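You operate a simulated robot arm through the tools that you are given. There is no shell and no other tool. Be economical: measure what you need, move in short steps, check, and stop when the job is done.

You are at the controls of a simulated two-armed robot. One attempt, no reset.

TASK
Pick up the green brush with one hand, pass it to the other hand and put it on the top of the tool stand. Open the left padded bench drawer, take the sanding block that says "medium" from the keybed of the grand piano and put it in the inside of the left padded bench drawer, then shut the drawer. Open the foam drawer, put the pink foam block on the work top of the tall shelf away in the inside of the foam drawer and shut the drawer again. Put the grey weight on the work top of the tall shelf away on the top of the window bench. Take the cream pad and put it on the right end of the upright's keybed. Push the key cover shut. The order is free. Set down upright: green brush.

The check looks at the end state, three seconds after you hand in, the way a careful person would. Anything else that was tipped, shoved, dropped, spilled or broken makes it a failure. A push-on lid holds only when it is set on centred and level and pressed home; a screw cap is set on level and turned clockwise until tight.

THE ROBOT
Two 7-joint arms with fingered hands on one trunk, on a base that drives. Base frame: it is fixed to the floor where the robot stands at the start and does not move with it; the origin is under the middle of the robot, x ahead of it, y to its left, z up. Units: m, degrees, N and s.
The left shoulder is at the start at [0.069, 0.182, 1.147], the right one opposite. With the tool pointing down near the work surface each hand reaches from about 0.1 to 0.8 m from the robot's upright axis, wherever it stands, measured 20 degrees to its own side. Places, roughly: cream pad (6x6x4 cm) [-2.1, -3.2, 0.9]; foam drawer [2.4, 2.6, 0.7]; green brush (5x3x12 cm) [0.5, 0.1, 0.7]; grey weight [-1.75, -3.25, 0.75]; inside of the foam drawer [2.4, 2.7, 0.7]; inside of the left padded bench drawer [4.3, 0.6, 0.6]; key cover [-2.4, -0.8, 0.9]; left padded bench drawer [4.2, 0.6, 0.7]; pink foam block (5x5x3 cm) [-1.6, -3.2, 0.9]; right end of the upright's keybed (12x15 cm) [-2.28, -0.2, 0.68]; sanding block [0.5, 0.25, 0.75]; top of the tool stand (23x49 cm) [-2.42, 0.34, 0.8]; top of the window bench [4.4, -1.4, 0.8]. Payload 3.8 kg a hand.
The tool frame of a hand sits at the grasp point between the pads (the TCP): z along the fingers, y along the line on which they close. The tips reach 0.03 m beyond it. Largest opening 0.104 m; the body of the gripper starts 0.035 m behind the TCP. The gripper is a hand of 4 fingers: y runs from the thumb to the fingers, the wrist lies at [-0.017, -0.104, -0.178] in the tool frame, and closing takes about 1.5 s.
Orientation is that of the tool frame in the base frame, as a unit quaternion [x, y, z, w]. With the fingers straight down and the wrist toward the robot, the tool's x, y and z point along [0, 1, 0], [1, 0, 0] and [0, 0, -1] of the base frame.

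THE INTERFACE
- The arms move only by the tool send_rows. It takes "left_rows", "right_rows" or both (then of equal length, played together; a hand with none holds still); each is a list of rows, each an object of numbers (a shift or turn left out is 0, a gripper value left out holds the last): "x", "y", "z": the shift along the base's x, y, z in cm; "rx", "ry", "rz": the turn, a rotation vector about the base's x, y, z in degrees; "hand": the closure, from 0 (fully open) to 1 (shut). In form: [{"x": .., "y": .., "z": .., "rx": .., "ry": .., "rz": .., "hand": ..}, ...]. A call has 1 to 12 rows; each row is the pose to reach, as a shift and turn from the pose commanded when the call began. A row lasts 0.2 s, in which the tool goes at most 0.05 m and 8.6 degrees; a call with a longer step from one row to the next is refused whole, and so is a gripper value outside its range. A pose out of reach is approached as far as the arm can. The call stops where the force on the tool passes 40 N (or 10 N more than at its start, if that is more) or the arm is blocked; 0.2 s more then pass. Each finger travels about 0.072 m/s and halts on what it meets, pressing with about 25 N; the grip force reading is that of the motor and also rises with nothing between the fingers. The clock runs only during rows and for 0.2 s after the last one: add rows that repeat a pose to give the fingers time. The reply holds the time, the measured pose of the TCP, the force on the tool along the base axes, the opening and the grip force, in the units named above and with some noise, with the torque about the TCP (base axes, N m) and any sound that the robot's microphone picked up.
- Cameras (640 x 400 px; columns grow to the right, rows downward): "scene" is now at [0.134, 0.0319, 1.3259]; the picture's right is [0.40, -0.92, 0.00], its down [-0.67, -0.29, -0.68] and it looks along [0.62, 0.27, -0.73] (base axes); focal length 281 px, centre (320, 200). "left" rides on the left gripper at [-0.066, -0.09, -0.126] in its tool frame; the picture's right is [-0.78, -0.30, 0.56], its down [0.57, -0.70, 0.42] and it looks along [0.26, 0.65, 0.71] (tool axes); focal length 275 px, centre (320, 200). "right" rides on the right gripper at [0.066, -0.09, -0.126] in its tool frame; the picture's right is [-0.78, 0.30, -0.56], its down [-0.57, -0.70, 0.43] and it looks along [-0.27, 0.65, 0.71] (tool axes); focal length 275 px, centre (320, 200). There is no depth. A picture from a camera that has moved, and an enlarged one, comes with that camera's place and axes in the base frame and with its lens. The place of the scene camera against the robot may be out by one fixed shift of up to 0.025 m in any direction.
- camera(camera): a new picture of that camera. The clock stands still meanwhile.
- lift_body(by): slides the trunk up (or, below 0, down) by that many m; the arms and the scene camera ride with it, the base frame stays. It gives what a move gives, with no picture.
- steer(legs): drives the robot by 1 to 6 legs, each [ahead, left, turn to the left] in m, m and degrees, along the robot's own axes; the way and the turn of a leg run together, so that a leg with both is an arc; at most 1.5 m and 180 degrees a leg. The arms and the cameras ride along, it lands a little off, and it stops where it bumps. It gives what a move gives.
- hand_shape(shape, hand): the hand has 4 fingers and takes this shape, open, in about a second: jaw (thumb against the fingers, like two jaws); tri (thumb and two fingers); tip (a fingertip pinch); poke (one finger out to press); point (the index stretched); flat (the hand flat); cup (the hand cupped); fist (a fist). The gripper value then closes the fingers along that shape, each until it touches; the sizes above hold for jaw. It gives what a move gives, with no picture.
- pan_tilt(pan, tilt): turns the head with the scene camera to pan (to the left, within 86 degrees either way) and tilt (down, from -29 to 69), counted from straight ahead of the robot. It gives what a move gives.
- inspect(camera, box): a new picture of the part [left, top, right, bottom] of that camera's present view, enlarged. The clock stands still meanwhile.
- hand_in(): hands the job in; it is judged then, once.

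Go step by step. Nothing tells you exact positions but the pictures and the camera data: compare them with the known pose of the tool, close in by small moves and look again before you grip or let go. The budget is 483 turns and 238 pictures, counting those below and the enlarged ones. Unless the task says otherwise, let go and move clear before handing in.

The tools are called after "Request:" by a JSON object that holds its "api" and its "payload". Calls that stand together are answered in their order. send_rows: Moves the arms, as the interface text tells. Its arguments: {"type":"object","properties":{"left_rows":{"type":"array","items":{"type":"object","properties":{"x":{"type":"number"},"y":{"type":"number"},"z":{"type":"number"},"rx":{"type":"number"},"ry":{"type":"number"},"rz":{"type":"number"},"hand":{"type":"number"}}}},"right_rows":{"type":"array","items":{"type":"object","properties":{"x":{"type":"number"},"y":{"type":"number"},"z":{"type":"number"},"rx":{"type":"number"},"ry":{"type":"number"},"rz":{"type":"number"},"hand":{"type":"number"}}}}},"required":[]} The other tools are called the same way: lift_body (by) slides the trunk up or down; hand_shape (shape, hand) gives the hand a shape; steer (legs) drives the base; pan_tilt (pan, tilt) turns the head that bears the scene camera; camera (camera) takes a picture; inspect (camera, box) takes an enlarged picture of a part of a camera's view; hand_in () hands the job in.

At the start:

```text
clock: 0.0
left_tool_pos: [0.4369, 0.4071, 0.9564]
left_tool_rot: [0.707, 0.707, 0.0, 0.001]
left_ft_force: [0.1, 0.0, 0.2]
left_moment: [-0.01, 0.0, -0.02]
left_grip_width: 0.1036
left_finger_force: 0.0
left_shape: jaw
right_tool_pos: [0.4957, -0.0078, 0.9827]
right_tool_rot: [0.707, 0.707, -0.001, -0.001]
right_ft_force: [-0.2, 0.5, -0.8]
right_moment: [0.0, -0.03, -0.02]
right_grip_width: 0.1035
right_finger_force: 0.0
right_shape: jaw
trunk travel left (down, up): [-0.3, 0.456]
robot x, y, heading: [0.0032, 0.0018, -0.1]
head pan, tilt: [23.6, 47.1]
```

scene: 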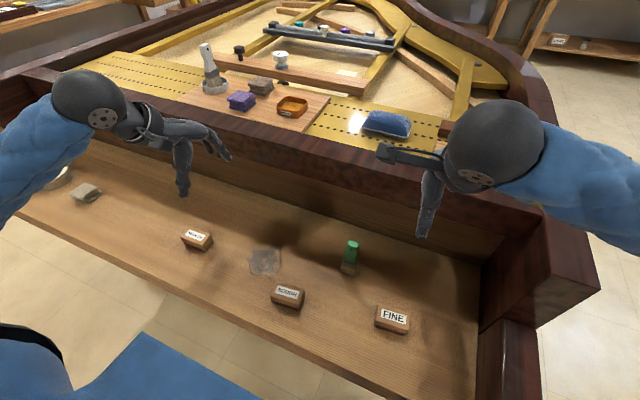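
right: 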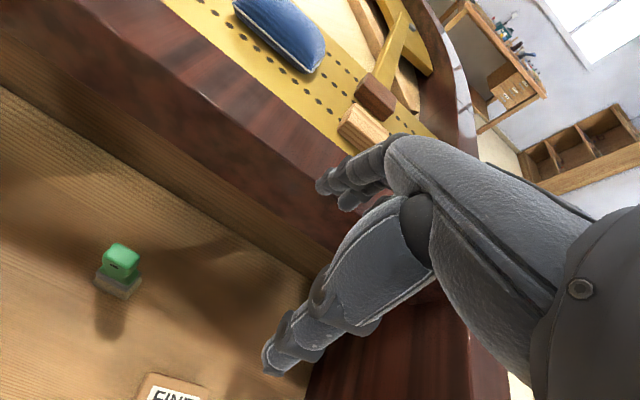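
left: 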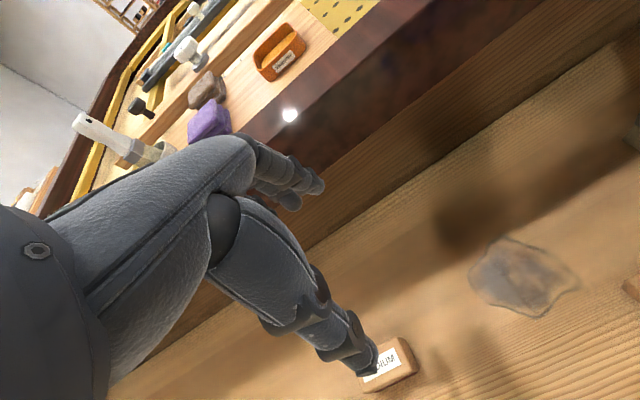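

I see the grand piano keybed ahead with three sanding blocks and a green brush standing on it. First I'll enlarge the view to read the labels.

Request:
{"api": "inspect", "payload": {"camera": "scene", "box": [160, 200, 440, 375]}}

Request:
{"api": "inspect", "payload": {"camera": "left", "box": [300, 300, 460, 400]}}

```text
2.29 times, centred on (300, 288) of scene
camera zoom: at [0.134, 0.0319, 1.3259], right [0.4, -0.92, 0.0], down [-0.67, -0.29, -0.68], along [0.62, 0.27, -0.73], focal length 643 px, centre (366, 0)
```

zoom: 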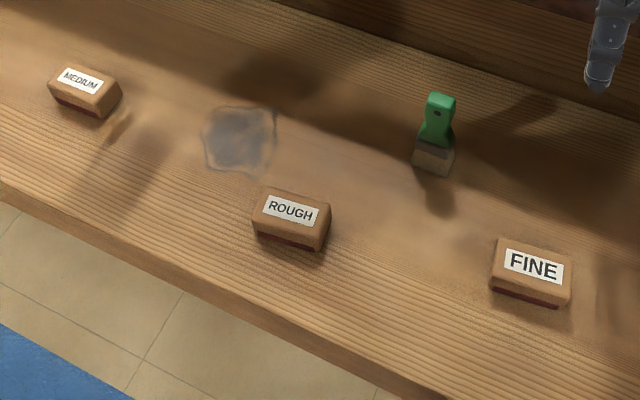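

```text
4.00 times, centred on (380, 350) of left
camera zoom: at [0.346, 0.3407, 1.0828], right [-0.3, -0.78, -0.56], down [-0.7, 0.57, -0.42], along [0.65, 0.26, -0.71], focal length 1101 px, centre (80, -400)
```

zoom: 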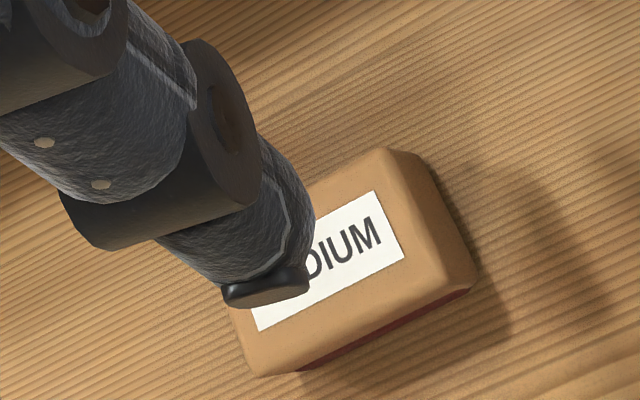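

"MEDIUM" is the left block. The brush stands near (0.475, 0.10), base at about z 0.70, with its thin side along x. I'll bring the right hand over it and look again.

Request:
{"api": "send_rows", "payload": {"right_rows": [{"x": -0.5, "y": 3}, {"x": -1, "y": 6}, {"x": -1.5, "y": 9}, {"x": -2, "y": 10.9}, {"x": -2, "y": 10.9, "z": -2}, {"x": -2, "y": 10.9, "z": -4}, {"x": -2, "y": 10.9, "z": -4}]}}

Request:
{"api": "camera", "payload": {"camera": "right"}}

Request:
{"api": "camera", "payload": {"camera": "scene"}}

Request:
{"api": "camera", "payload": {"camera": "left"}}

```text
clock: 1.6
left_tool_pos: [0.4367, 0.4068, 0.956]
left_tool_rot: [0.707, 0.707, 0.0, 0.001]
left_ft_force: [-0.1, 0.6, 0.4]
left_moment: [0.0, 0.01, -0.02]
left_grip_width: 0.1035
left_finger_force: 0.1
left_shape: jaw
right_tool_pos: [0.4761, 0.1006, 0.9431]
right_tool_rot: [0.707, 0.707, 0.0, 0.0]
right_ft_force: [0.8, 0.3, -0.5]
right_moment: [-0.03, 0.0, -0.01]
right_grip_width: 0.1035
right_finger_force: 0.0
right_shape: jaw
trunk travel left (down, up): [-0.3, 0.456]
robot x, y, heading: [0.0008, -0.001, -0.2]
head pan, tilt: [23.6, 47.1]
```

```text
232 pictures are left
camera right: at [0.3871, 0.1663, 1.0676], right [0.3, -0.78, 0.56], down [-0.7, -0.57, -0.42], along [0.65, -0.27, -0.71], focal length 275 px, centre (320, 200)
```

right: 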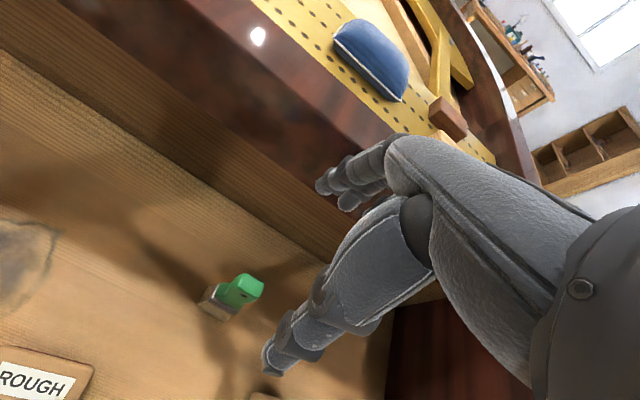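

```text
231 pictures are left
camera scene: at [0.134, 0.0319, 1.3259], right [0.4, -0.92, 0.0], down [-0.67, -0.29, -0.68], along [0.62, 0.27, -0.73], focal length 281 px, centre (320, 200)
```

scene: 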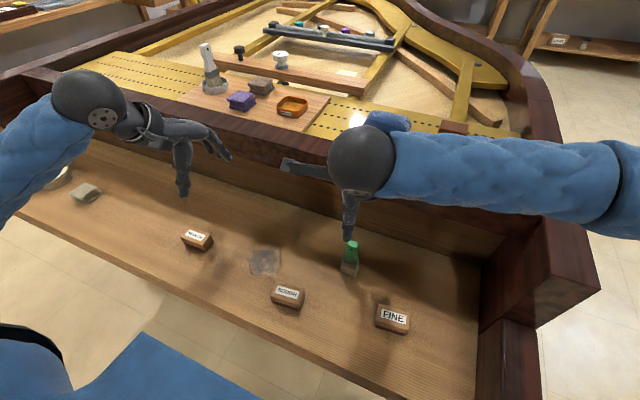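

```text
230 pictures are left
camera left: at [0.3459, 0.3407, 1.0828], right [-0.3, -0.78, -0.56], down [-0.7, 0.57, -0.42], along [0.65, 0.26, -0.71], focal length 275 px, centre (320, 200)
```

left: 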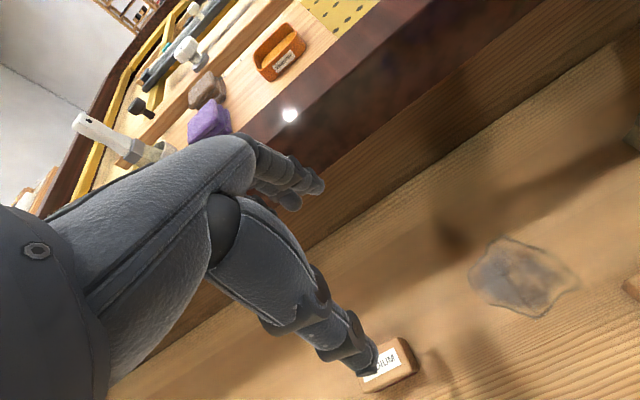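

The brush top is at about (0.479, 0.104, 0.82), so I'll go down with the fingers on both sides of the handle, half-close and check.

Request:
{"api": "send_rows", "payload": {"right_rows": [{"x": 0.3, "y": 0.4, "z": -3}, {"x": 0.3, "y": 0.4, "z": -6}, {"x": 0.3, "y": 0.4, "z": -9}, {"x": 0.3, "y": 0.4, "z": -11.5, "hand": 0.3}, {"x": 0.3, "y": 0.4, "z": -11.5, "hand": 0.4}, {"x": 0.3, "y": 0.4, "z": -11.5, "hand": 0.4}, {"x": 0.3, "y": 0.4, "z": -11.5, "hand": 0.4}]}}

Request:
{"api": "camera", "payload": {"camera": "right"}}

Request:
{"api": "inspect", "payload": {"camera": "scene", "box": [240, 150, 480, 300]}}

```text
clock: 3.2
left_tool_pos: [0.4362, 0.407, 0.9556]
left_tool_rot: [0.707, 0.707, 0.0, 0.0]
left_ft_force: [0.7, -0.1, 0.2]
left_moment: [-0.01, 0.0, 0.0]
left_grip_width: 0.1036
left_finger_force: 0.0
left_shape: jaw
right_tool_pos: [0.4801, 0.1068, 0.8259]
right_tool_rot: [0.707, 0.707, 0.0, 0.0]
right_ft_force: [-0.7, -0.2, 0.4]
right_moment: [0.02, -0.04, 0.01]
right_grip_width: 0.0628
right_finger_force: 0.1
right_shape: jaw
trunk travel left (down, up): [-0.3, 0.456]
robot x, y, heading: [-0.0027, -0.0032, 0.1]
head pan, tilt: [23.6, 47.1]
```

```text
229 pictures are left
camera right: at [0.3907, 0.1717, 0.9519], right [0.3, -0.78, 0.56], down [-0.7, -0.57, -0.42], along [0.65, -0.27, -0.71], focal length 275 px, centre (320, 200)
```

right: 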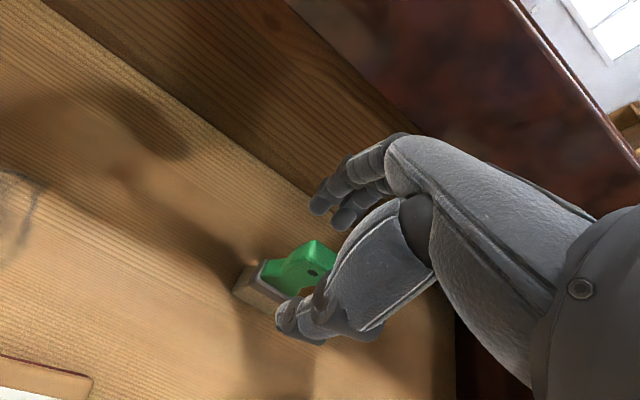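

```text
2.67 times, centred on (360, 225) of scene
camera zoom: at [0.134, 0.032, 1.3259], right [0.4, -0.92, 0.0], down [-0.67, -0.29, -0.68], along [0.62, 0.27, -0.73], focal length 750 px, centre (213, 133)
```

zoom: 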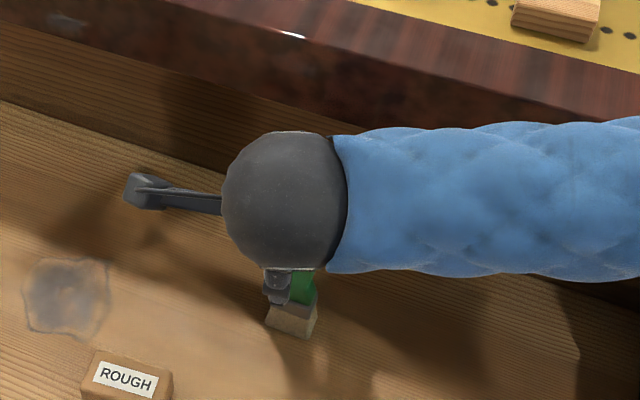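

The brush is between thumb and fingers; I'll close on it and lift slightly.

Request:
{"api": "send_rows", "payload": {"right_rows": [{"hand": 0.6}, {"hand": 0.8}, {"hand": 1}, {"hand": 1}, {"hand": 1}, {"hand": 1}, {"hand": 1}, {"z": 2}, {"z": 5}, {"z": 9}, {"z": 12}, {"z": 12}]}}

Request:
{"api": "camera", "payload": {"camera": "right"}}

Request:
{"api": "camera", "payload": {"camera": "left"}}

Request:
{"api": "camera", "payload": {"camera": "scene"}}

```text
clock: 5.8
left_tool_pos: [0.4355, 0.4067, 0.9568]
left_tool_rot: [0.707, 0.707, 0.001, 0.0]
left_ft_force: [1.0, 0.1, 0.1]
left_moment: [-0.02, 0.0, 0.01]
left_grip_width: 0.1036
left_finger_force: 0.1
left_shape: jaw
right_tool_pos: [0.4821, 0.1059, 0.9467]
right_tool_rot: [0.707, 0.707, 0.0, 0.0]
right_ft_force: [0.4, 0.3, -1.3]
right_moment: [0.02, 0.01, -0.02]
right_grip_width: 0.0113
right_finger_force: 25.0
right_shape: jaw
trunk travel left (down, up): [-0.3, 0.456]
robot x, y, heading: [0.0008, -0.001, -0.0]
head pan, tilt: [23.6, 47.1]
```

```text
227 pictures are left
camera right: at [0.3918, 0.172, 1.0727], right [0.3, -0.78, 0.56], down [-0.7, -0.57, -0.42], along [0.65, -0.27, -0.71], focal length 275 px, centre (320, 200)
```

right: 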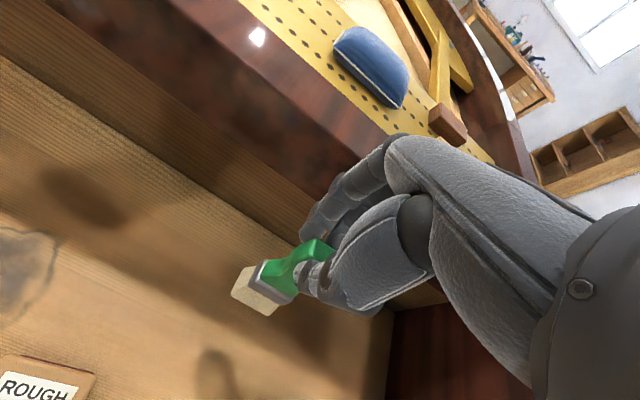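

```text
226 pictures are left
camera left: at [0.3462, 0.3407, 1.0826], right [-0.3, -0.78, -0.56], down [-0.7, 0.57, -0.42], along [0.65, 0.26, -0.71], focal length 275 px, centre (320, 200)
```

left: 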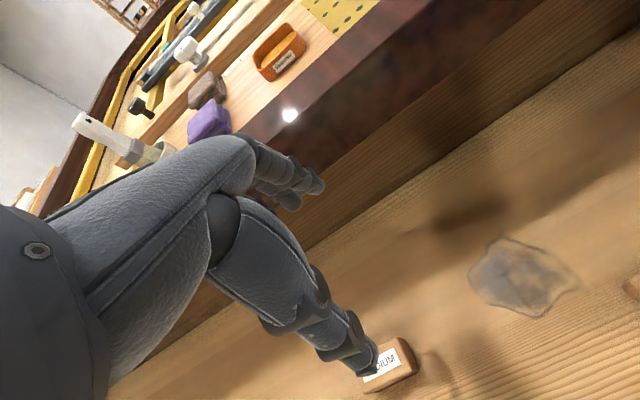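

```text
225 pictures are left
camera scene: at [0.1342, 0.0319, 1.3259], right [0.4, -0.92, 0.0], down [-0.67, -0.29, -0.68], along [0.62, 0.27, -0.73], focal length 281 px, centre (320, 200)
```

scene: 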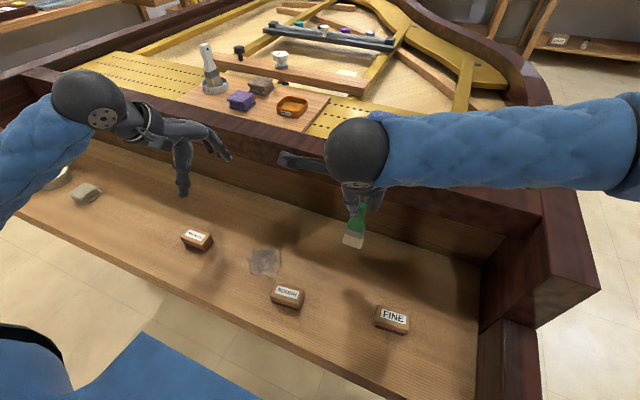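

The brush is held by the handle (1.1 cm thick there). Next I turn the left hand to point right (horizontal) so it can take the brush low.

Request:
{"api": "send_rows", "payload": {"left_rows": [{"rx": -8}, {"rx": -16, "y": 1}, {"rx": -24, "y": 2, "x": 1}, {"rx": -32, "y": 2, "x": 2}, {"rx": -40, "y": 2, "x": 3}, {"rx": -48, "y": 2, "x": 4}, {"rx": -56, "y": 2, "x": 4.5}, {"rx": -64, "y": 2, "x": 4.5}, {"rx": -72, "y": 2, "x": 4.5}, {"rx": -80, "y": 2, "x": 4.5}, {"rx": -80, "y": 2, "x": 4.5}]}}

Request:
{"api": "camera", "payload": {"camera": "left"}}

Request:
{"api": "camera", "payload": {"camera": "scene"}}

```text
clock: 8.2
left_tool_pos: [0.4819, 0.4273, 0.9557]
left_tool_rot: [0.542, 0.541, -0.454, 0.456]
left_ft_force: [-0.3, 0.6, 0.5]
left_moment: [-0.01, -0.01, -0.02]
left_grip_width: 0.1035
left_finger_force: 0.0
left_shape: jaw
right_tool_pos: [0.4816, 0.106, 0.9471]
right_tool_rot: [0.707, 0.707, 0.0, -0.001]
right_ft_force: [0.5, 0.7, -0.6]
right_moment: [-0.02, 0.0, 0.0]
right_grip_width: 0.0113
right_finger_force: 24.9
right_shape: jaw
trunk travel left (down, up): [-0.3, 0.456]
robot x, y, heading: [0.0013, 0.0018, 0.0]
head pan, tilt: [23.6, 47.1]
```

```text
224 pictures are left
camera left: at [0.3911, 0.539, 1.0442], right [-0.3, -0.68, 0.67], down [-0.7, -0.32, -0.64], along [0.65, -0.66, -0.38], focal length 275 px, centre (320, 200)
```

left: 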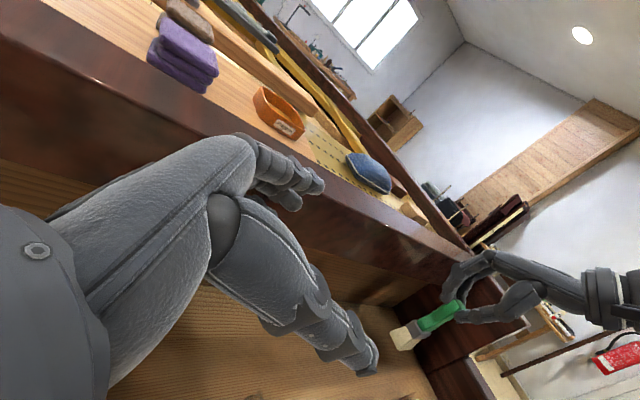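

```text
223 pictures are left
camera scene: at [0.134, 0.032, 1.326], right [0.4, -0.92, 0.0], down [-0.67, -0.29, -0.68], along [0.62, 0.27, -0.73], focal length 281 px, centre (320, 200)
```

scene: 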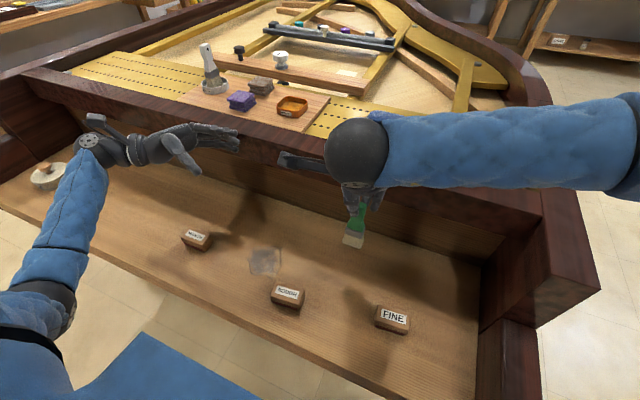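

Request:
{"api": "inspect", "payload": {"camera": "left", "box": [370, 230, 570, 370]}}

Request:
{"api": "inspect", "payload": {"camera": "right", "box": [200, 180, 440, 330]}}

```text
2.86 times, centred on (470, 300) of left
camera zoom: at [0.3911, 0.539, 1.0442], right [-0.3, -0.68, 0.67], down [-0.7, -0.32, -0.64], along [0.65, -0.66, -0.38], focal length 786 px, centre (-109, -86)
```

zoom: 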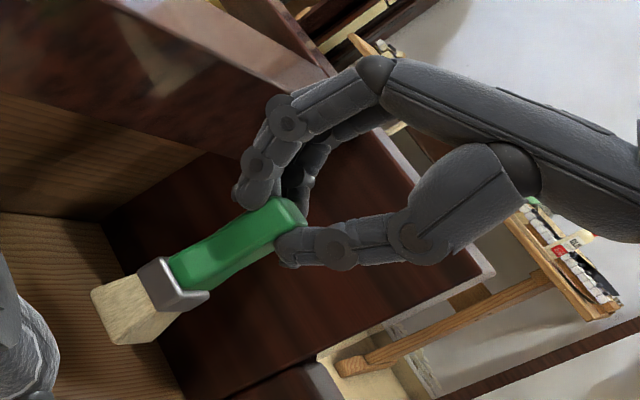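

```text
2.67 times, centred on (320, 255) of right
camera zoom: at [0.3917, 0.1721, 1.0725], right [0.3, -0.78, 0.56], down [-0.7, -0.57, -0.42], along [0.65, -0.27, -0.71], focal length 734 px, centre (320, 53)
```

zoom: 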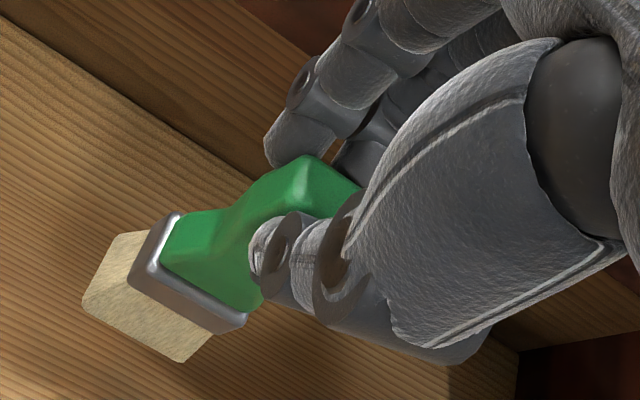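

The brush hangs vertical, with its bottom at about z 0.82. I bring the left hand down to z 0.865 and toward the brush, stopping short to check.

Request:
{"api": "send_rows", "payload": {"left_rows": [{"z": -4}, {"z": -8}, {"z": -9.1, "y": -3}, {"z": -9.1, "y": -7}, {"z": -9.1, "y": -11}, {"z": -9.1, "y": -15}, {"z": -9.1, "y": -19}, {"z": -9.1, "y": -19}]}}

Request:
{"api": "camera", "payload": {"camera": "left"}}

Request:
{"api": "camera", "payload": {"camera": "scene"}}

Request:
{"api": "camera", "payload": {"camera": "right"}}

```text
clock: 10.0
left_tool_pos: [0.482, 0.2382, 0.8646]
left_tool_rot: [0.542, 0.541, -0.455, 0.454]
left_ft_force: [-0.4, 0.0, 0.0]
left_moment: [-0.01, -0.03, 0.02]
left_grip_width: 0.1034
left_finger_force: 0.0
left_shape: jaw
right_tool_pos: [0.4806, 0.1064, 0.9471]
right_tool_rot: [0.707, 0.707, 0.0, 0.0]
right_ft_force: [-0.4, 0.4, -0.9]
right_moment: [0.01, -0.02, -0.01]
right_grip_width: 0.0115
right_finger_force: 24.7
right_shape: jaw
trunk travel left (down, up): [-0.3, 0.456]
robot x, y, heading: [0.0037, -0.0009, 0.1]
head pan, tilt: [23.6, 47.1]
```

```text
220 pictures are left
camera left: at [0.3921, 0.351, 0.9519], right [-0.3, -0.68, 0.67], down [-0.7, -0.32, -0.64], along [0.65, -0.66, -0.38], focal length 275 px, centre (320, 200)
```

left: 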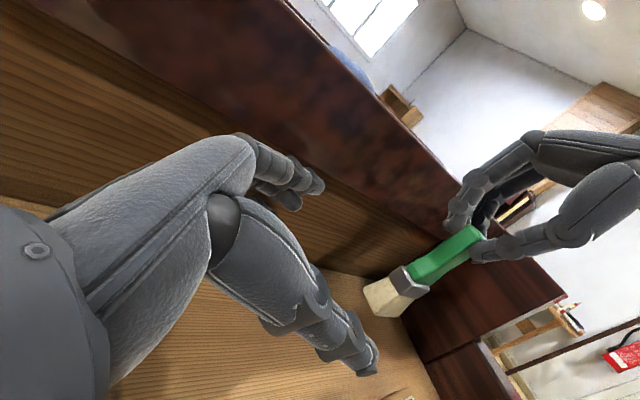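

```text
219 pictures are left
camera scene: at [0.1341, 0.0322, 1.3259], right [0.4, -0.92, 0.0], down [-0.67, -0.29, -0.68], along [0.62, 0.27, -0.73], focal length 281 px, centre (320, 200)
```

scene: 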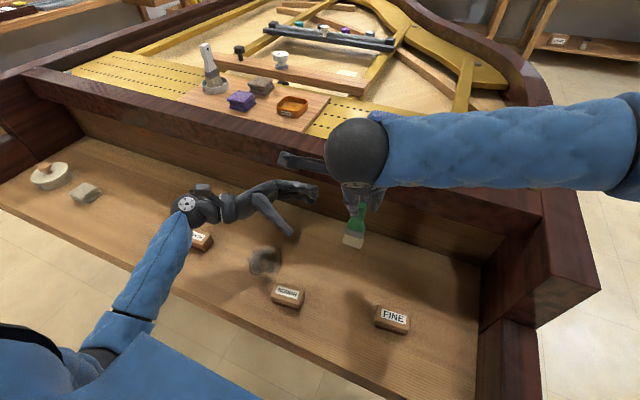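

```text
218 pictures are left
camera right: at [0.3917, 0.1722, 1.0725], right [0.3, -0.78, 0.56], down [-0.7, -0.57, -0.42], along [0.65, -0.27, -0.71], focal length 275 px, centre (320, 200)
```

right: 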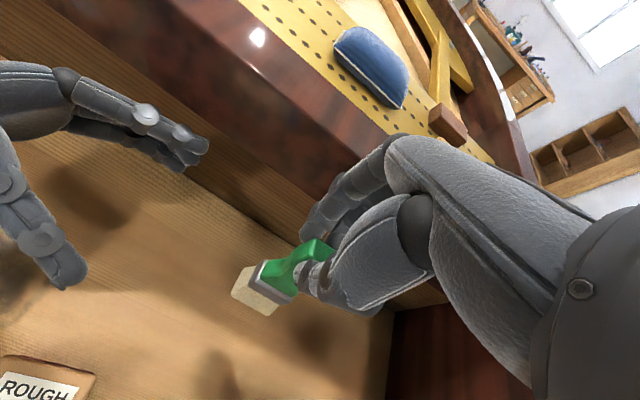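

Alignment looks right; I slide the left hand in around the lower brush and half-close.

Request:
{"api": "send_rows", "payload": {"left_rows": [{"y": -4}, {"y": -8}, {"y": -11}, {"y": -12.8, "hand": 0.2}, {"y": -12.8, "hand": 0.35}, {"y": -12.8, "hand": 0.35}]}}

Request:
{"api": "camera", "payload": {"camera": "left"}}

Request:
{"api": "camera", "payload": {"camera": "right"}}

```text
clock: 11.4
left_tool_pos: [0.4818, 0.1088, 0.8657]
left_tool_rot: [0.542, 0.542, -0.455, 0.455]
left_ft_force: [-0.5, 0.1, -0.8]
left_moment: [-0.02, 0.0, 0.01]
left_grip_width: 0.0678
left_finger_force: 0.1
left_shape: jaw
right_tool_pos: [0.4819, 0.1056, 0.947]
right_tool_rot: [0.707, 0.707, -0.001, 0.0]
right_ft_force: [0.4, 1.1, -0.4]
right_moment: [0.0, -0.01, -0.03]
right_grip_width: 0.0112
right_finger_force: 24.5
right_shape: jaw
trunk travel left (down, up): [-0.3, 0.456]
robot x, y, heading: [-0.0005, 0.0003, 0.2]
head pan, tilt: [23.6, 47.1]
```

```text
217 pictures are left
camera left: at [0.3919, 0.2218, 0.953], right [-0.3, -0.68, 0.67], down [-0.7, -0.32, -0.64], along [0.65, -0.66, -0.38], focal length 275 px, centre (320, 200)
```

left: 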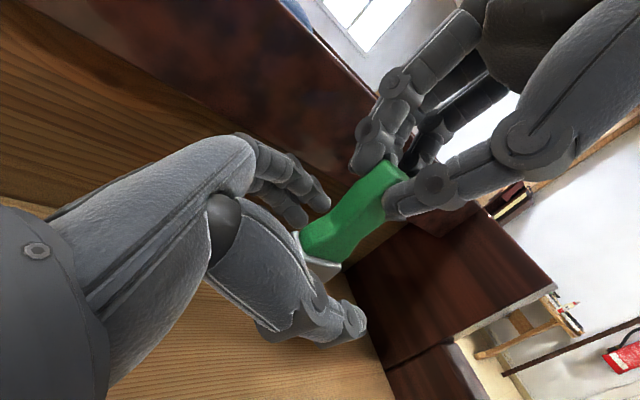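

```text
216 pictures are left
camera right: at [0.3917, 0.172, 1.0725], right [0.3, -0.78, 0.56], down [-0.7, -0.57, -0.42], along [0.65, -0.27, -0.71], focal length 275 px, centre (320, 200)
```

right: 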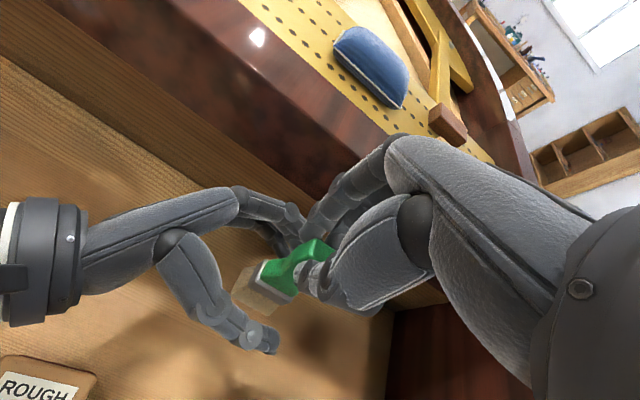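

Request:
{"api": "send_rows", "payload": {"left_rows": [{"hand": 0.6}, {"hand": 0.8}, {"hand": 1}, {"hand": 1}, {"hand": 1}, {"hand": 1}, {"hand": 1}]}}

Request:
{"api": "inspect", "payload": {"camera": "right", "box": [180, 150, 420, 350]}}

Request:
{"api": "camera", "payload": {"camera": "left"}}

```text
clock: 13.0
left_tool_pos: [0.4842, 0.1093, 0.8651]
left_tool_rot: [0.542, 0.541, -0.454, 0.455]
left_ft_force: [-0.8, -0.7, 0.2]
left_moment: [0.0, -0.09, 0.0]
left_grip_width: 0.0168
left_finger_force: 24.8
left_shape: jaw
right_tool_pos: [0.4815, 0.1068, 0.9467]
right_tool_rot: [0.706, 0.708, 0.0, -0.001]
right_ft_force: [0.6, -0.9, -1.0]
right_moment: [-0.01, 0.0, 0.0]
right_grip_width: 0.0113
right_finger_force: 24.7
right_shape: jaw
trunk travel left (down, up): [-0.3, 0.456]
robot x, y, heading: [0.001, 0.0008, -0.1]
head pan, tilt: [23.6, 47.1]
```

```text
2.00 times, centred on (300, 250) of right
camera zoom: at [0.3918, 0.172, 1.0725], right [0.3, -0.78, 0.56], down [-0.7, -0.57, -0.42], along [0.65, -0.27, -0.71], focal length 551 px, centre (360, 100)
```

zoom: 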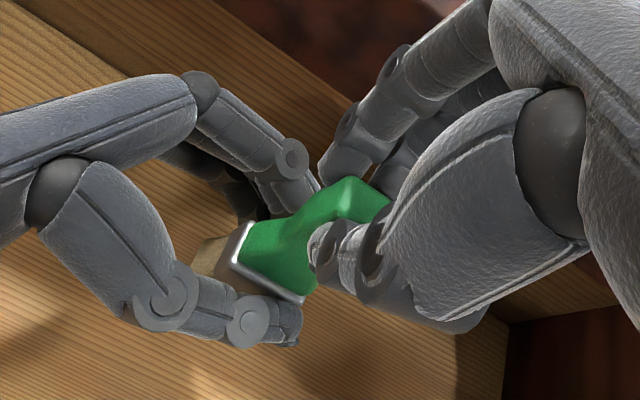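

```text
214 pictures are left
camera left: at [0.3919, 0.2219, 0.9529], right [-0.3, -0.68, 0.67], down [-0.7, -0.32, -0.64], along [0.65, -0.66, -0.38], focal length 275 px, centre (320, 200)
```

left: 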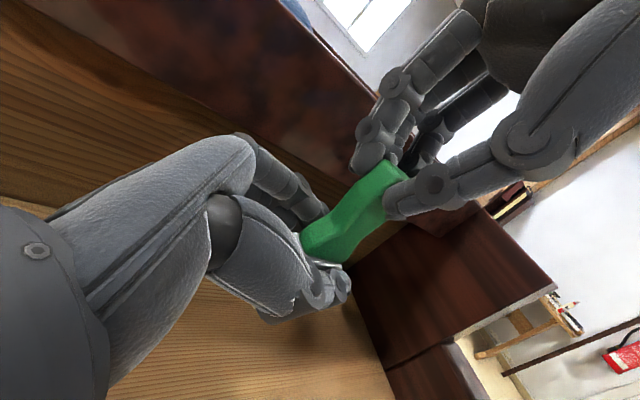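

Left has it firmly at the ferrule. Right lets go and lifts away.

Request:
{"api": "send_rows", "payload": {"right_rows": [{"hand": 0.8}, {"hand": 0.6}, {"hand": 0.4}, {"hand": 0.3}, {"hand": 0.3}, {"z": 3}, {"z": 6}, {"z": 10}, {"z": 14}, {"z": 15, "y": -4}, {"z": 15, "y": -8}]}}

Request:
{"api": "camera", "payload": {"camera": "left"}}

Request:
{"api": "camera", "payload": {"camera": "right"}}

```text
clock: 15.4
left_tool_pos: [0.4819, 0.1086, 0.8644]
left_tool_rot: [0.541, 0.542, -0.454, 0.455]
left_ft_force: [-0.5, 0.2, -1.0]
left_moment: [0.03, 0.03, 0.01]
left_grip_width: 0.0168
left_finger_force: 25.1
left_shape: jaw
right_tool_pos: [0.4796, 0.0246, 1.0998]
right_tool_rot: [0.707, 0.707, 0.0, 0.0]
right_ft_force: [0.1, 0.1, -0.7]
right_moment: [0.0, -0.02, 0.01]
right_grip_width: 0.0726
right_finger_force: 0.1
right_shape: jaw
trunk travel left (down, up): [-0.3, 0.456]
robot x, y, heading: [-0.0034, 0.0006, 0.0]
head pan, tilt: [23.6, 47.1]
```

```text
213 pictures are left
camera left: at [0.3917, 0.2215, 0.9531], right [-0.3, -0.68, 0.67], down [-0.7, -0.32, -0.64], along [0.65, -0.66, -0.39], focal length 275 px, centre (320, 200)
```

left: 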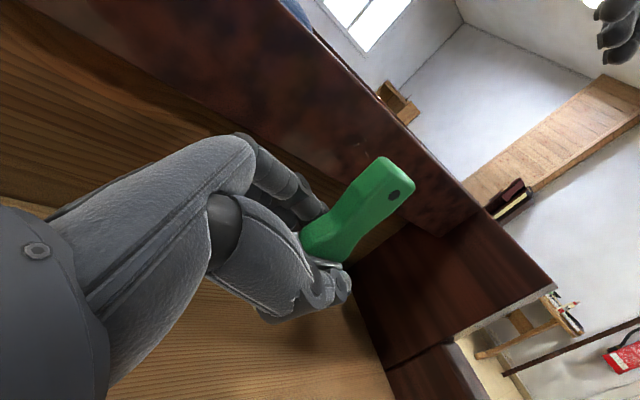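

```text
212 pictures are left
camera right: at [0.3891, 0.09, 1.2242], right [0.3, -0.78, 0.56], down [-0.7, -0.57, -0.42], along [0.65, -0.26, -0.71], focal length 275 px, centre (320, 200)
```

right: 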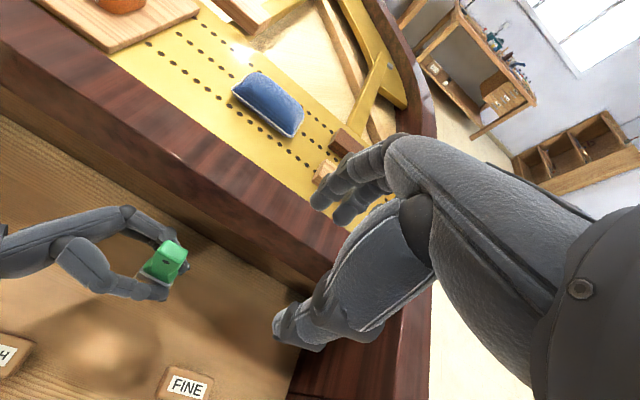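

The pass is done. I raise and tuck both hands, back off from the piano and look around.

Request:
{"api": "send_rows", "payload": {"left_rows": [{"z": 4}, {"z": 8}, {"z": 12}, {"z": 15}, {"z": 15, "x": -4}, {"z": 15, "x": -8, "y": 2}, {"z": 15, "x": -11, "y": 4}, {"z": 15, "x": -11, "y": 4}], "right_rows": [{"y": -3}, {"y": -6}, {"y": -10}, {"y": -14, "x": -3}, {"y": -18, "x": -6}, {"y": -20, "x": -9}, {"y": -20, "x": -12}, {"y": -20, "x": -12}]}}

Request:
{"api": "steer", "payload": {"legs": [[-0.7, 0, 0]]}}

Request:
{"api": "pan_tilt", "payload": {"pan": 80, "tilt": 20}}

Request:
{"api": "camera", "payload": {"camera": "scene"}}

Request:
{"api": "pan_tilt", "payload": {"pan": -80, "tilt": 20}}

Request:
{"api": "camera", "payload": {"camera": "scene"}}

```text
clock: 17.2
left_tool_pos: [0.3756, 0.1492, 1.0112]
left_tool_rot: [0.543, 0.54, -0.456, 0.454]
left_ft_force: [0.8, -0.2, -1.1]
left_moment: [0.01, 0.0, -0.01]
left_grip_width: 0.0163
left_finger_force: 24.7
left_shape: jaw
left hand out of reach, approached as far as the arm can: row 7, 8
right_tool_pos: [0.3717, -0.1718, 1.1052]
right_tool_rot: [0.708, 0.706, 0.0, 0.0]
right_ft_force: [0.2, -0.2, 0.8]
right_moment: [0.01, 0.02, 0.02]
right_grip_width: 0.0723
right_finger_force: 0.0
right_shape: jaw
right hand out of reach, approached as far as the arm can: row 7, 8
trunk travel left (down, up): [-0.3, 0.456]
robot x, y, heading: [-0.0007, -0.0015, -0.3]
head pan, tilt: [23.6, 47.1]
```

```text
clock: 21.1
left_tool_pos: [-0.3295, 0.149, 1.0117]
left_tool_rot: [0.543, 0.54, -0.456, 0.454]
left_ft_force: [0.3, -0.2, -0.9]
left_moment: [0.02, 0.03, 0.01]
left_grip_width: 0.0167
left_finger_force: 25.3
left_shape: jaw
right_tool_pos: [-0.3346, -0.1707, 1.1061]
right_tool_rot: [0.708, 0.706, 0.0, -0.001]
right_ft_force: [-0.4, 0.3, 0.0]
right_moment: [0.0, 0.01, -0.01]
right_grip_width: 0.0723
right_finger_force: 0.1
right_shape: jaw
trunk travel left (down, up): [-0.3, 0.456]
robot x, y, heading: [-0.7058, 0.0014, -0.3]
head pan, tilt: [23.6, 47.1]
```

```text
clock: 22.3
left_tool_pos: [-0.3282, 0.1495, 1.0121]
left_tool_rot: [0.543, 0.54, -0.457, 0.453]
left_ft_force: [-0.1, -0.5, -1.5]
left_moment: [-0.03, 0.0, -0.01]
left_grip_width: 0.0166
left_finger_force: 25.2
left_shape: jaw
right_tool_pos: [-0.3349, -0.1705, 1.1044]
right_tool_rot: [0.708, 0.706, -0.001, -0.001]
right_ft_force: [-0.6, -0.2, -0.2]
right_moment: [0.04, -0.03, 0.02]
right_grip_width: 0.0728
right_finger_force: 0.1
right_shape: jaw
trunk travel left (down, up): [-0.3, 0.456]
robot x, y, heading: [-0.7048, 0.0014, -0.4]
head pan, tilt: [80.0, 20.0]
```

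```text
211 pictures are left
camera scene: at [-0.6283, 0.0926, 1.3676], right [0.98, -0.18, 0.0], down [-0.06, -0.34, -0.94], along [0.17, 0.92, -0.34], focal length 281 px, centre (320, 200)
```

scene: 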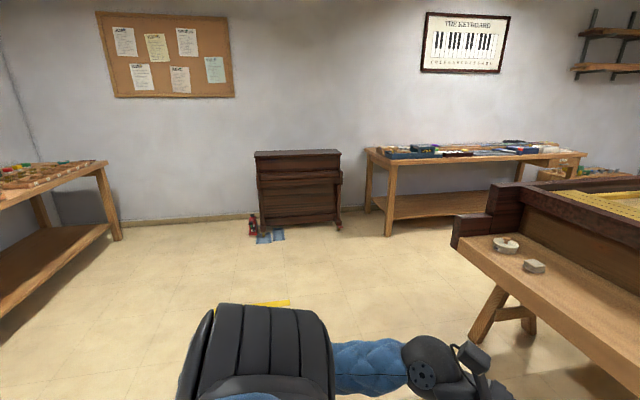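

```text
clock: 24.8
left_tool_pos: [-0.3293, 0.15, 1.0116]
left_tool_rot: [0.543, 0.54, -0.456, 0.454]
left_ft_force: [0.1, -0.4, -1.6]
left_moment: [0.02, 0.0, -0.02]
left_grip_width: 0.0166
left_finger_force: 24.7
left_shape: jaw
right_tool_pos: [-0.3348, -0.1705, 1.1049]
right_tool_rot: [0.708, 0.706, 0.0, -0.001]
right_ft_force: [-0.1, -0.4, -0.8]
right_moment: [-0.02, 0.01, -0.01]
right_grip_width: 0.0722
right_finger_force: 0.0
right_shape: jaw
trunk travel left (down, up): [-0.3, 0.456]
robot x, y, heading: [-0.7055, 0.0015, -0.4]
head pan, tilt: [-80.0, 20.0]
```

```text
210 pictures are left
camera scene: at [-0.6289, -0.0908, 1.3676], right [-0.99, -0.17, 0.0], down [-0.06, 0.34, -0.94], along [0.16, -0.93, -0.34], focal length 281 px, centre (320, 200)
```

scene: 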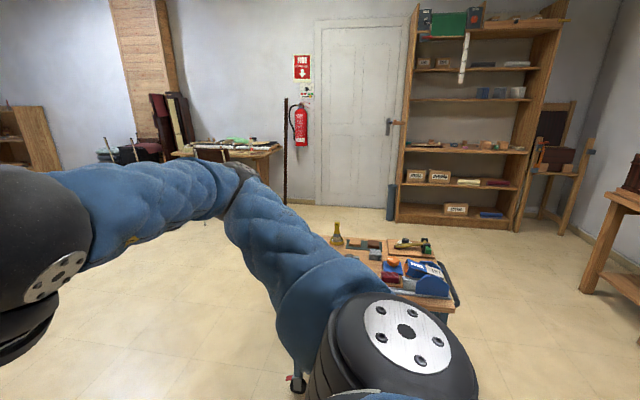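

The area to the left is clear, and a cart stands to the right. I turn around to the left and look at the tool stand.

Request:
{"api": "steer", "payload": {"legs": [[0, 0, 90], [0, 0, 90]]}}

Request:
{"api": "pan_tilt", "payload": {"pan": 0, "tilt": 25}}

Request:
{"api": "camera", "payload": {"camera": "scene"}}

```text
clock: 32.9
left_tool_pos: [-1.0773, -0.1594, 1.0117]
left_tool_rot: [0.549, -0.534, -0.461, -0.448]
left_ft_force: [-0.1, -0.2, -1.4]
left_moment: [-0.03, -0.05, 0.03]
left_grip_width: 0.0165
left_finger_force: 25.2
left_shape: jaw
right_tool_pos: [-1.0819, 0.1597, 1.1063]
right_tool_rot: [0.717, -0.697, 0.0, -0.001]
right_ft_force: [0.5, -0.6, -0.3]
right_moment: [-0.03, -0.02, 0.01]
right_grip_width: 0.0725
right_finger_force: 0.2
right_shape: jaw
trunk travel left (down, up): [-0.3, 0.456]
robot x, y, heading: [-0.7032, 0.0006, -178.2]
head pan, tilt: [-80.0, 20.0]
```

```text
clock: 34.4
left_tool_pos: [-1.0765, -0.1602, 1.0116]
left_tool_rot: [0.549, -0.533, -0.462, -0.449]
left_ft_force: [0.7, -0.4, -0.9]
left_moment: [0.0, 0.02, -0.02]
left_grip_width: 0.0163
left_finger_force: 24.8
left_shape: jaw
right_tool_pos: [-1.0819, 0.1609, 1.1062]
right_tool_rot: [0.717, -0.697, 0.001, -0.001]
right_ft_force: [-0.4, -0.3, -0.8]
right_moment: [0.01, -0.02, 0.01]
right_grip_width: 0.0726
right_finger_force: 0.1
right_shape: jaw
trunk travel left (down, up): [-0.3, 0.456]
robot x, y, heading: [-0.7048, 0.0025, -178.2]
head pan, tilt: [0.0, 25.0]
```

```text
209 pictures are left
camera scene: at [-0.8822, -0.0037, 1.3595], right [-0.03, 1.0, 0.0], down [0.42, 0.01, -0.91], along [-0.91, -0.03, -0.42], focal length 281 px, centre (320, 200)
```

scene: 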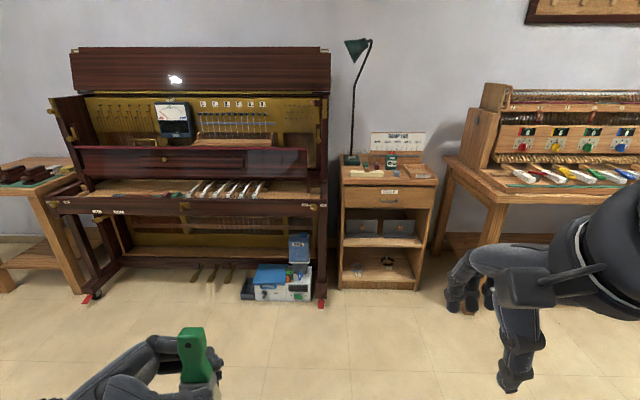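

I see the upright piano and, right of it, the tool stand with a lamp. Zooming in.

Request:
{"api": "inspect", "payload": {"camera": "scene", "box": [310, 110, 470, 210]}}

Request:
{"api": "inspect", "payload": {"camera": "scene", "box": [40, 120, 340, 310]}}

```text
4.00 times, centred on (390, 160) of scene
camera zoom: at [-0.8822, -0.0037, 1.3595], right [-0.03, 1.0, 0.0], down [0.42, 0.01, -0.91], along [-0.91, -0.03, -0.42], focal length 1125 px, centre (40, 360)
```

zoom: 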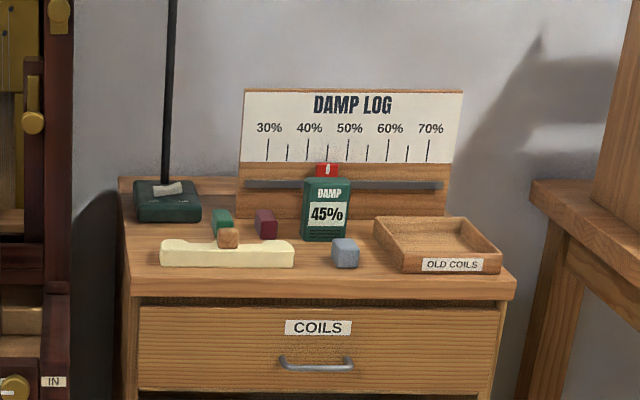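

```text
2.11 times, centred on (190, 215) of scene
camera zoom: at [-0.8822, -0.0037, 1.3595], right [-0.03, 1.0, 0.0], down [0.42, 0.01, -0.91], along [-0.91, -0.03, -0.42], focal length 592 px, centre (594, 168)
```

zoom: 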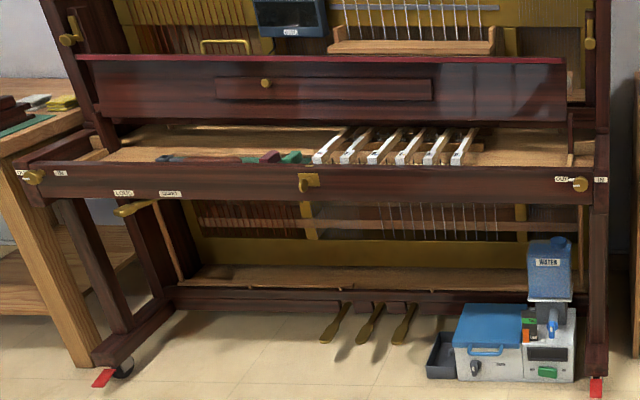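

The stand's front is cluttered, so I need a look from above. I drive up in front of it, keeping some distance.

Request:
{"api": "steer", "payload": {"legs": [[0, 0, -1.8], [0.95, -0.44, 0]]}}

Request:
{"api": "pan_tilt", "payload": {"pan": 5, "tilt": 40}}

Request:
{"api": "camera", "payload": {"camera": "scene"}}

```text
clock: 40.2
left_tool_pos: [-2.0289, 0.311, 1.011]
left_tool_rot: [-0.538, 0.544, 0.453, 0.457]
left_ft_force: [-1.2, -1.0, -1.5]
left_moment: [0.0, 0.02, 0.0]
left_grip_width: 0.0165
left_finger_force: 25.1
left_shape: jaw
right_tool_pos: [-2.022, 0.6302, 1.1053]
right_tool_rot: [-0.704, 0.71, 0.0, 0.001]
right_ft_force: [-0.4, -0.5, -0.2]
right_moment: [-0.01, -0.01, 0.01]
right_grip_width: 0.0726
right_finger_force: 0.1
right_shape: jaw
trunk travel left (down, up): [-0.3, 0.456]
robot x, y, heading: [-1.6516, 0.4594, 179.9]
head pan, tilt: [0.0, 25.0]
```

```text
clock: 41.0
left_tool_pos: [-2.0288, 0.3102, 1.0109]
left_tool_rot: [-0.538, 0.544, 0.453, 0.457]
left_ft_force: [-0.6, 0.3, -1.1]
left_moment: [0.0, -0.01, -0.02]
left_grip_width: 0.0163
left_finger_force: 24.8
left_shape: jaw
right_tool_pos: [-2.0207, 0.6313, 1.1066]
right_tool_rot: [-0.704, 0.71, -0.001, 0.001]
right_ft_force: [1.0, 0.1, -0.1]
right_moment: [-0.04, -0.04, 0.0]
right_grip_width: 0.0724
right_finger_force: 0.2
right_shape: jaw
trunk travel left (down, up): [-0.3, 0.456]
robot x, y, heading: [-1.6543, 0.457, 179.3]
head pan, tilt: [5.0, 40.0]
```

```text
206 pictures are left
camera scene: at [-1.8198, 0.4509, 1.3362], right [-0.08, 1.0, 0.0], down [0.64, 0.05, -0.77], along [-0.76, -0.06, -0.64], focal length 281 px, centre (320, 200)
```

scene: 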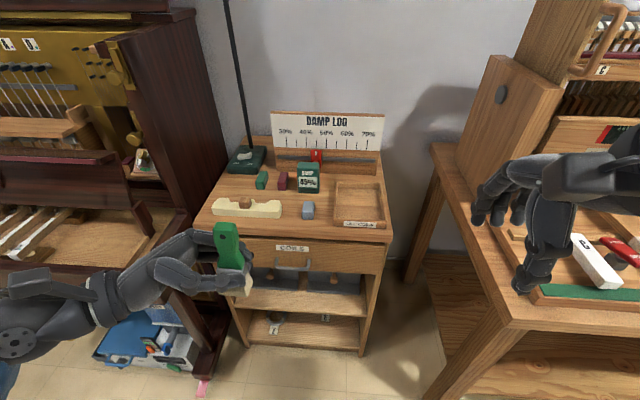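

Request:
{"api": "inspect", "payload": {"camera": "scene", "box": [190, 110, 410, 260]}}

```text
2.67 times, centred on (300, 185) of scene
camera zoom: at [-1.8198, 0.4509, 1.3362], right [-0.08, 1.0, 0.0], down [0.64, 0.05, -0.77], along [-0.76, -0.06, -0.64], focal length 750 px, centre (373, 240)
```

zoom: 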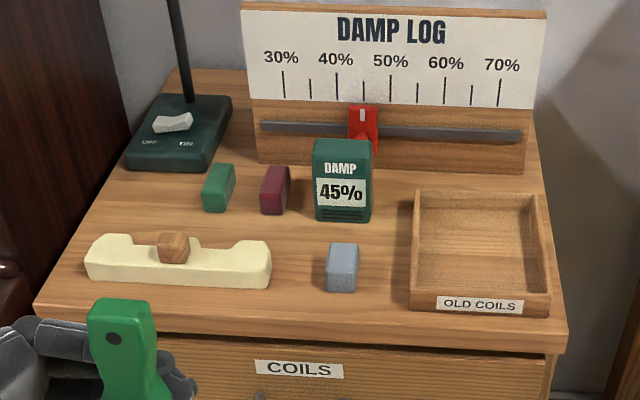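

The gaps between the items on the stand are only about 5 cm, too tight for my low horizontal grip, so I want to regrip the brush by its top with the left hand. I check whether the upright's keybed right end can serve as the set-down place.

Request:
{"api": "pan_tilt", "payload": {"pan": 45, "tilt": 40}}

Request:
{"api": "camera", "payload": {"camera": "scene"}}

```text
clock: 42.0
left_tool_pos: [-2.0289, 0.3108, 1.0111]
left_tool_rot: [-0.538, 0.545, 0.452, 0.457]
left_ft_force: [-0.2, 0.6, -0.1]
left_moment: [0.0, 0.01, 0.0]
left_grip_width: 0.0162
left_finger_force: 25.9
left_shape: jaw
right_tool_pos: [-2.0208, 0.6291, 1.1054]
right_tool_rot: [-0.704, 0.71, -0.001, 0.0]
right_ft_force: [0.7, 0.0, 0.1]
right_moment: [-0.02, 0.05, -0.03]
right_grip_width: 0.0728
right_finger_force: 0.1
right_shape: jaw
trunk travel left (down, up): [-0.3, 0.456]
robot x, y, heading: [-1.65, 0.456, 179.6]
head pan, tilt: [45.0, 40.0]
```

```text
204 pictures are left
camera scene: at [-1.7956, 0.398, 1.3362], right [-0.7, 0.71, 0.0], down [0.46, 0.45, -0.77], along [-0.55, -0.54, -0.64], focal length 281 px, centre (320, 200)
```

scene: 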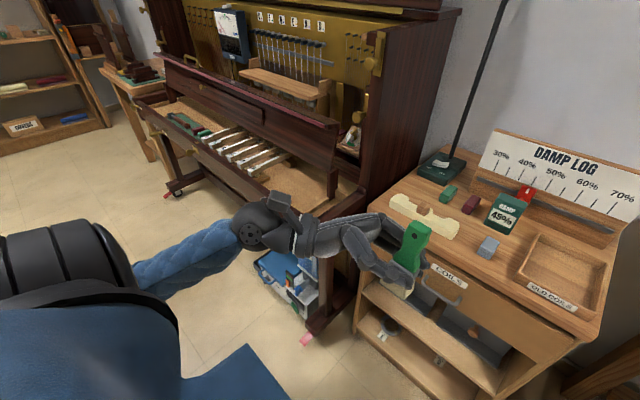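

The upright keybed is too confined for that. I go back to the grand piano keybed, where there's free space, to regrip.

Request:
{"api": "steer", "payload": {"legs": [[-0.95, 0, 0], [0, 0, -90], [0, 0, -89.6], [0.4, -0.45, 0]]}}

Request:
{"api": "pan_tilt", "payload": {"pan": 15, "tilt": 47}}

Request:
{"api": "camera", "payload": {"camera": "scene"}}

```text
clock: 45.0
left_tool_pos: [-1.5798, 0.2531, 1.0119]
left_tool_rot: [0.571, -0.51, -0.479, -0.429]
left_ft_force: [-0.2, 0.0, -1.3]
left_moment: [-0.02, -0.03, 0.02]
left_grip_width: 0.0164
left_finger_force: 24.9
left_shape: jaw
right_tool_pos: [-1.6113, 0.572, 1.1044]
right_tool_rot: [0.747, -0.665, 0.0, -0.001]
right_ft_force: [0.3, 0.4, -0.7]
right_moment: [-0.02, 0.03, 0.02]
right_grip_width: 0.0725
right_finger_force: 0.1
right_shape: jaw
trunk travel left (down, up): [-0.3, 0.456]
robot x, y, heading: [-1.2201, 0.4463, -173.3]
head pan, tilt: [45.0, 40.0]
stopped in leg 1: the robot was blocked; the commanded pose is now the measured one
```

```text
clock: 45.9
left_tool_pos: [-1.5815, 0.2513, 1.0114]
left_tool_rot: [0.572, -0.509, -0.48, -0.428]
left_ft_force: [0.1, -0.4, -1.0]
left_moment: [0.01, -0.01, 0.0]
left_grip_width: 0.0165
left_finger_force: 25.5
left_shape: jaw
right_tool_pos: [-1.6125, 0.5711, 1.1059]
right_tool_rot: [0.747, -0.665, 0.001, -0.001]
right_ft_force: [0.1, 1.0, -0.1]
right_moment: [0.0, -0.01, 0.0]
right_grip_width: 0.0728
right_finger_force: 0.1
right_shape: jaw
trunk travel left (down, up): [-0.3, 0.456]
robot x, y, heading: [-1.2225, 0.4466, -173.2]
head pan, tilt: [15.0, 47.0]
```

```text
203 pictures are left
camera scene: at [-1.3813, 0.407, 1.3261], right [-0.37, 0.93, 0.0], down [0.68, 0.27, -0.68], along [-0.63, -0.25, -0.73], focal length 281 px, centre (320, 200)
```

scene: 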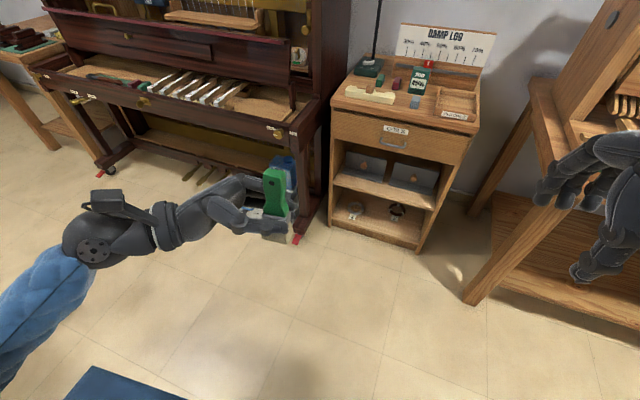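

I bumped something behind me. I move slightly forward, turn right and look at what it is.

Request:
{"api": "steer", "payload": {"legs": [[0.2, 0, 0], [0, 0, -60]]}}

Request:
{"api": "pan_tilt", "payload": {"pan": -80, "tilt": 35}}

Request:
{"api": "camera", "payload": {"camera": "scene"}}

```text
clock: 50.1
left_tool_pos: [-1.7672, 0.6333, 1.0117]
left_tool_rot: [-0.241, 0.727, 0.203, 0.61]
left_ft_force: [-0.7, 0.6, -0.9]
left_moment: [0.0, 0.0, -0.01]
left_grip_width: 0.0164
left_finger_force: 25.1
left_shape: jaw
right_tool_pos: [-1.5074, 0.8216, 1.104]
right_tool_rot: [-0.316, 0.949, -0.002, 0.0]
right_ft_force: [-0.2, 0.1, -0.3]
right_moment: [-0.02, 0.02, 0.0]
right_grip_width: 0.0726
right_finger_force: 0.0
right_shape: jaw
trunk travel left (down, up): [-0.3, 0.456]
robot x, y, heading: [-1.419, 0.4229, 126.7]
head pan, tilt: [15.0, 47.0]
```

```text
clock: 51.9
left_tool_pos: [-1.7666, 0.6334, 1.0121]
left_tool_rot: [-0.242, 0.727, 0.203, 0.61]
left_ft_force: [-0.9, 0.7, -0.9]
left_moment: [-0.02, -0.01, 0.0]
left_grip_width: 0.0164
left_finger_force: 24.6
left_shape: jaw
right_tool_pos: [-1.5063, 0.8213, 1.1056]
right_tool_rot: [-0.315, 0.949, -0.002, 0.001]
right_ft_force: [0.4, 0.3, 0.3]
right_moment: [0.0, 0.01, -0.02]
right_grip_width: 0.0725
right_finger_force: 0.2
right_shape: jaw
trunk travel left (down, up): [-0.3, 0.456]
robot x, y, heading: [-1.4176, 0.4208, 126.9]
head pan, tilt: [-80.0, 35.0]
```

```text
202 pictures are left
camera scene: at [-1.4154, 0.5441, 1.3437], right [0.73, -0.68, 0.0], down [-0.39, -0.42, -0.82], along [0.56, 0.6, -0.57], focal length 281 px, centre (320, 200)
```

scene: 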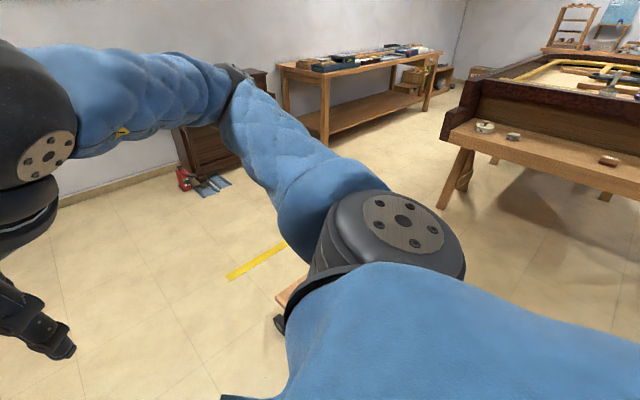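

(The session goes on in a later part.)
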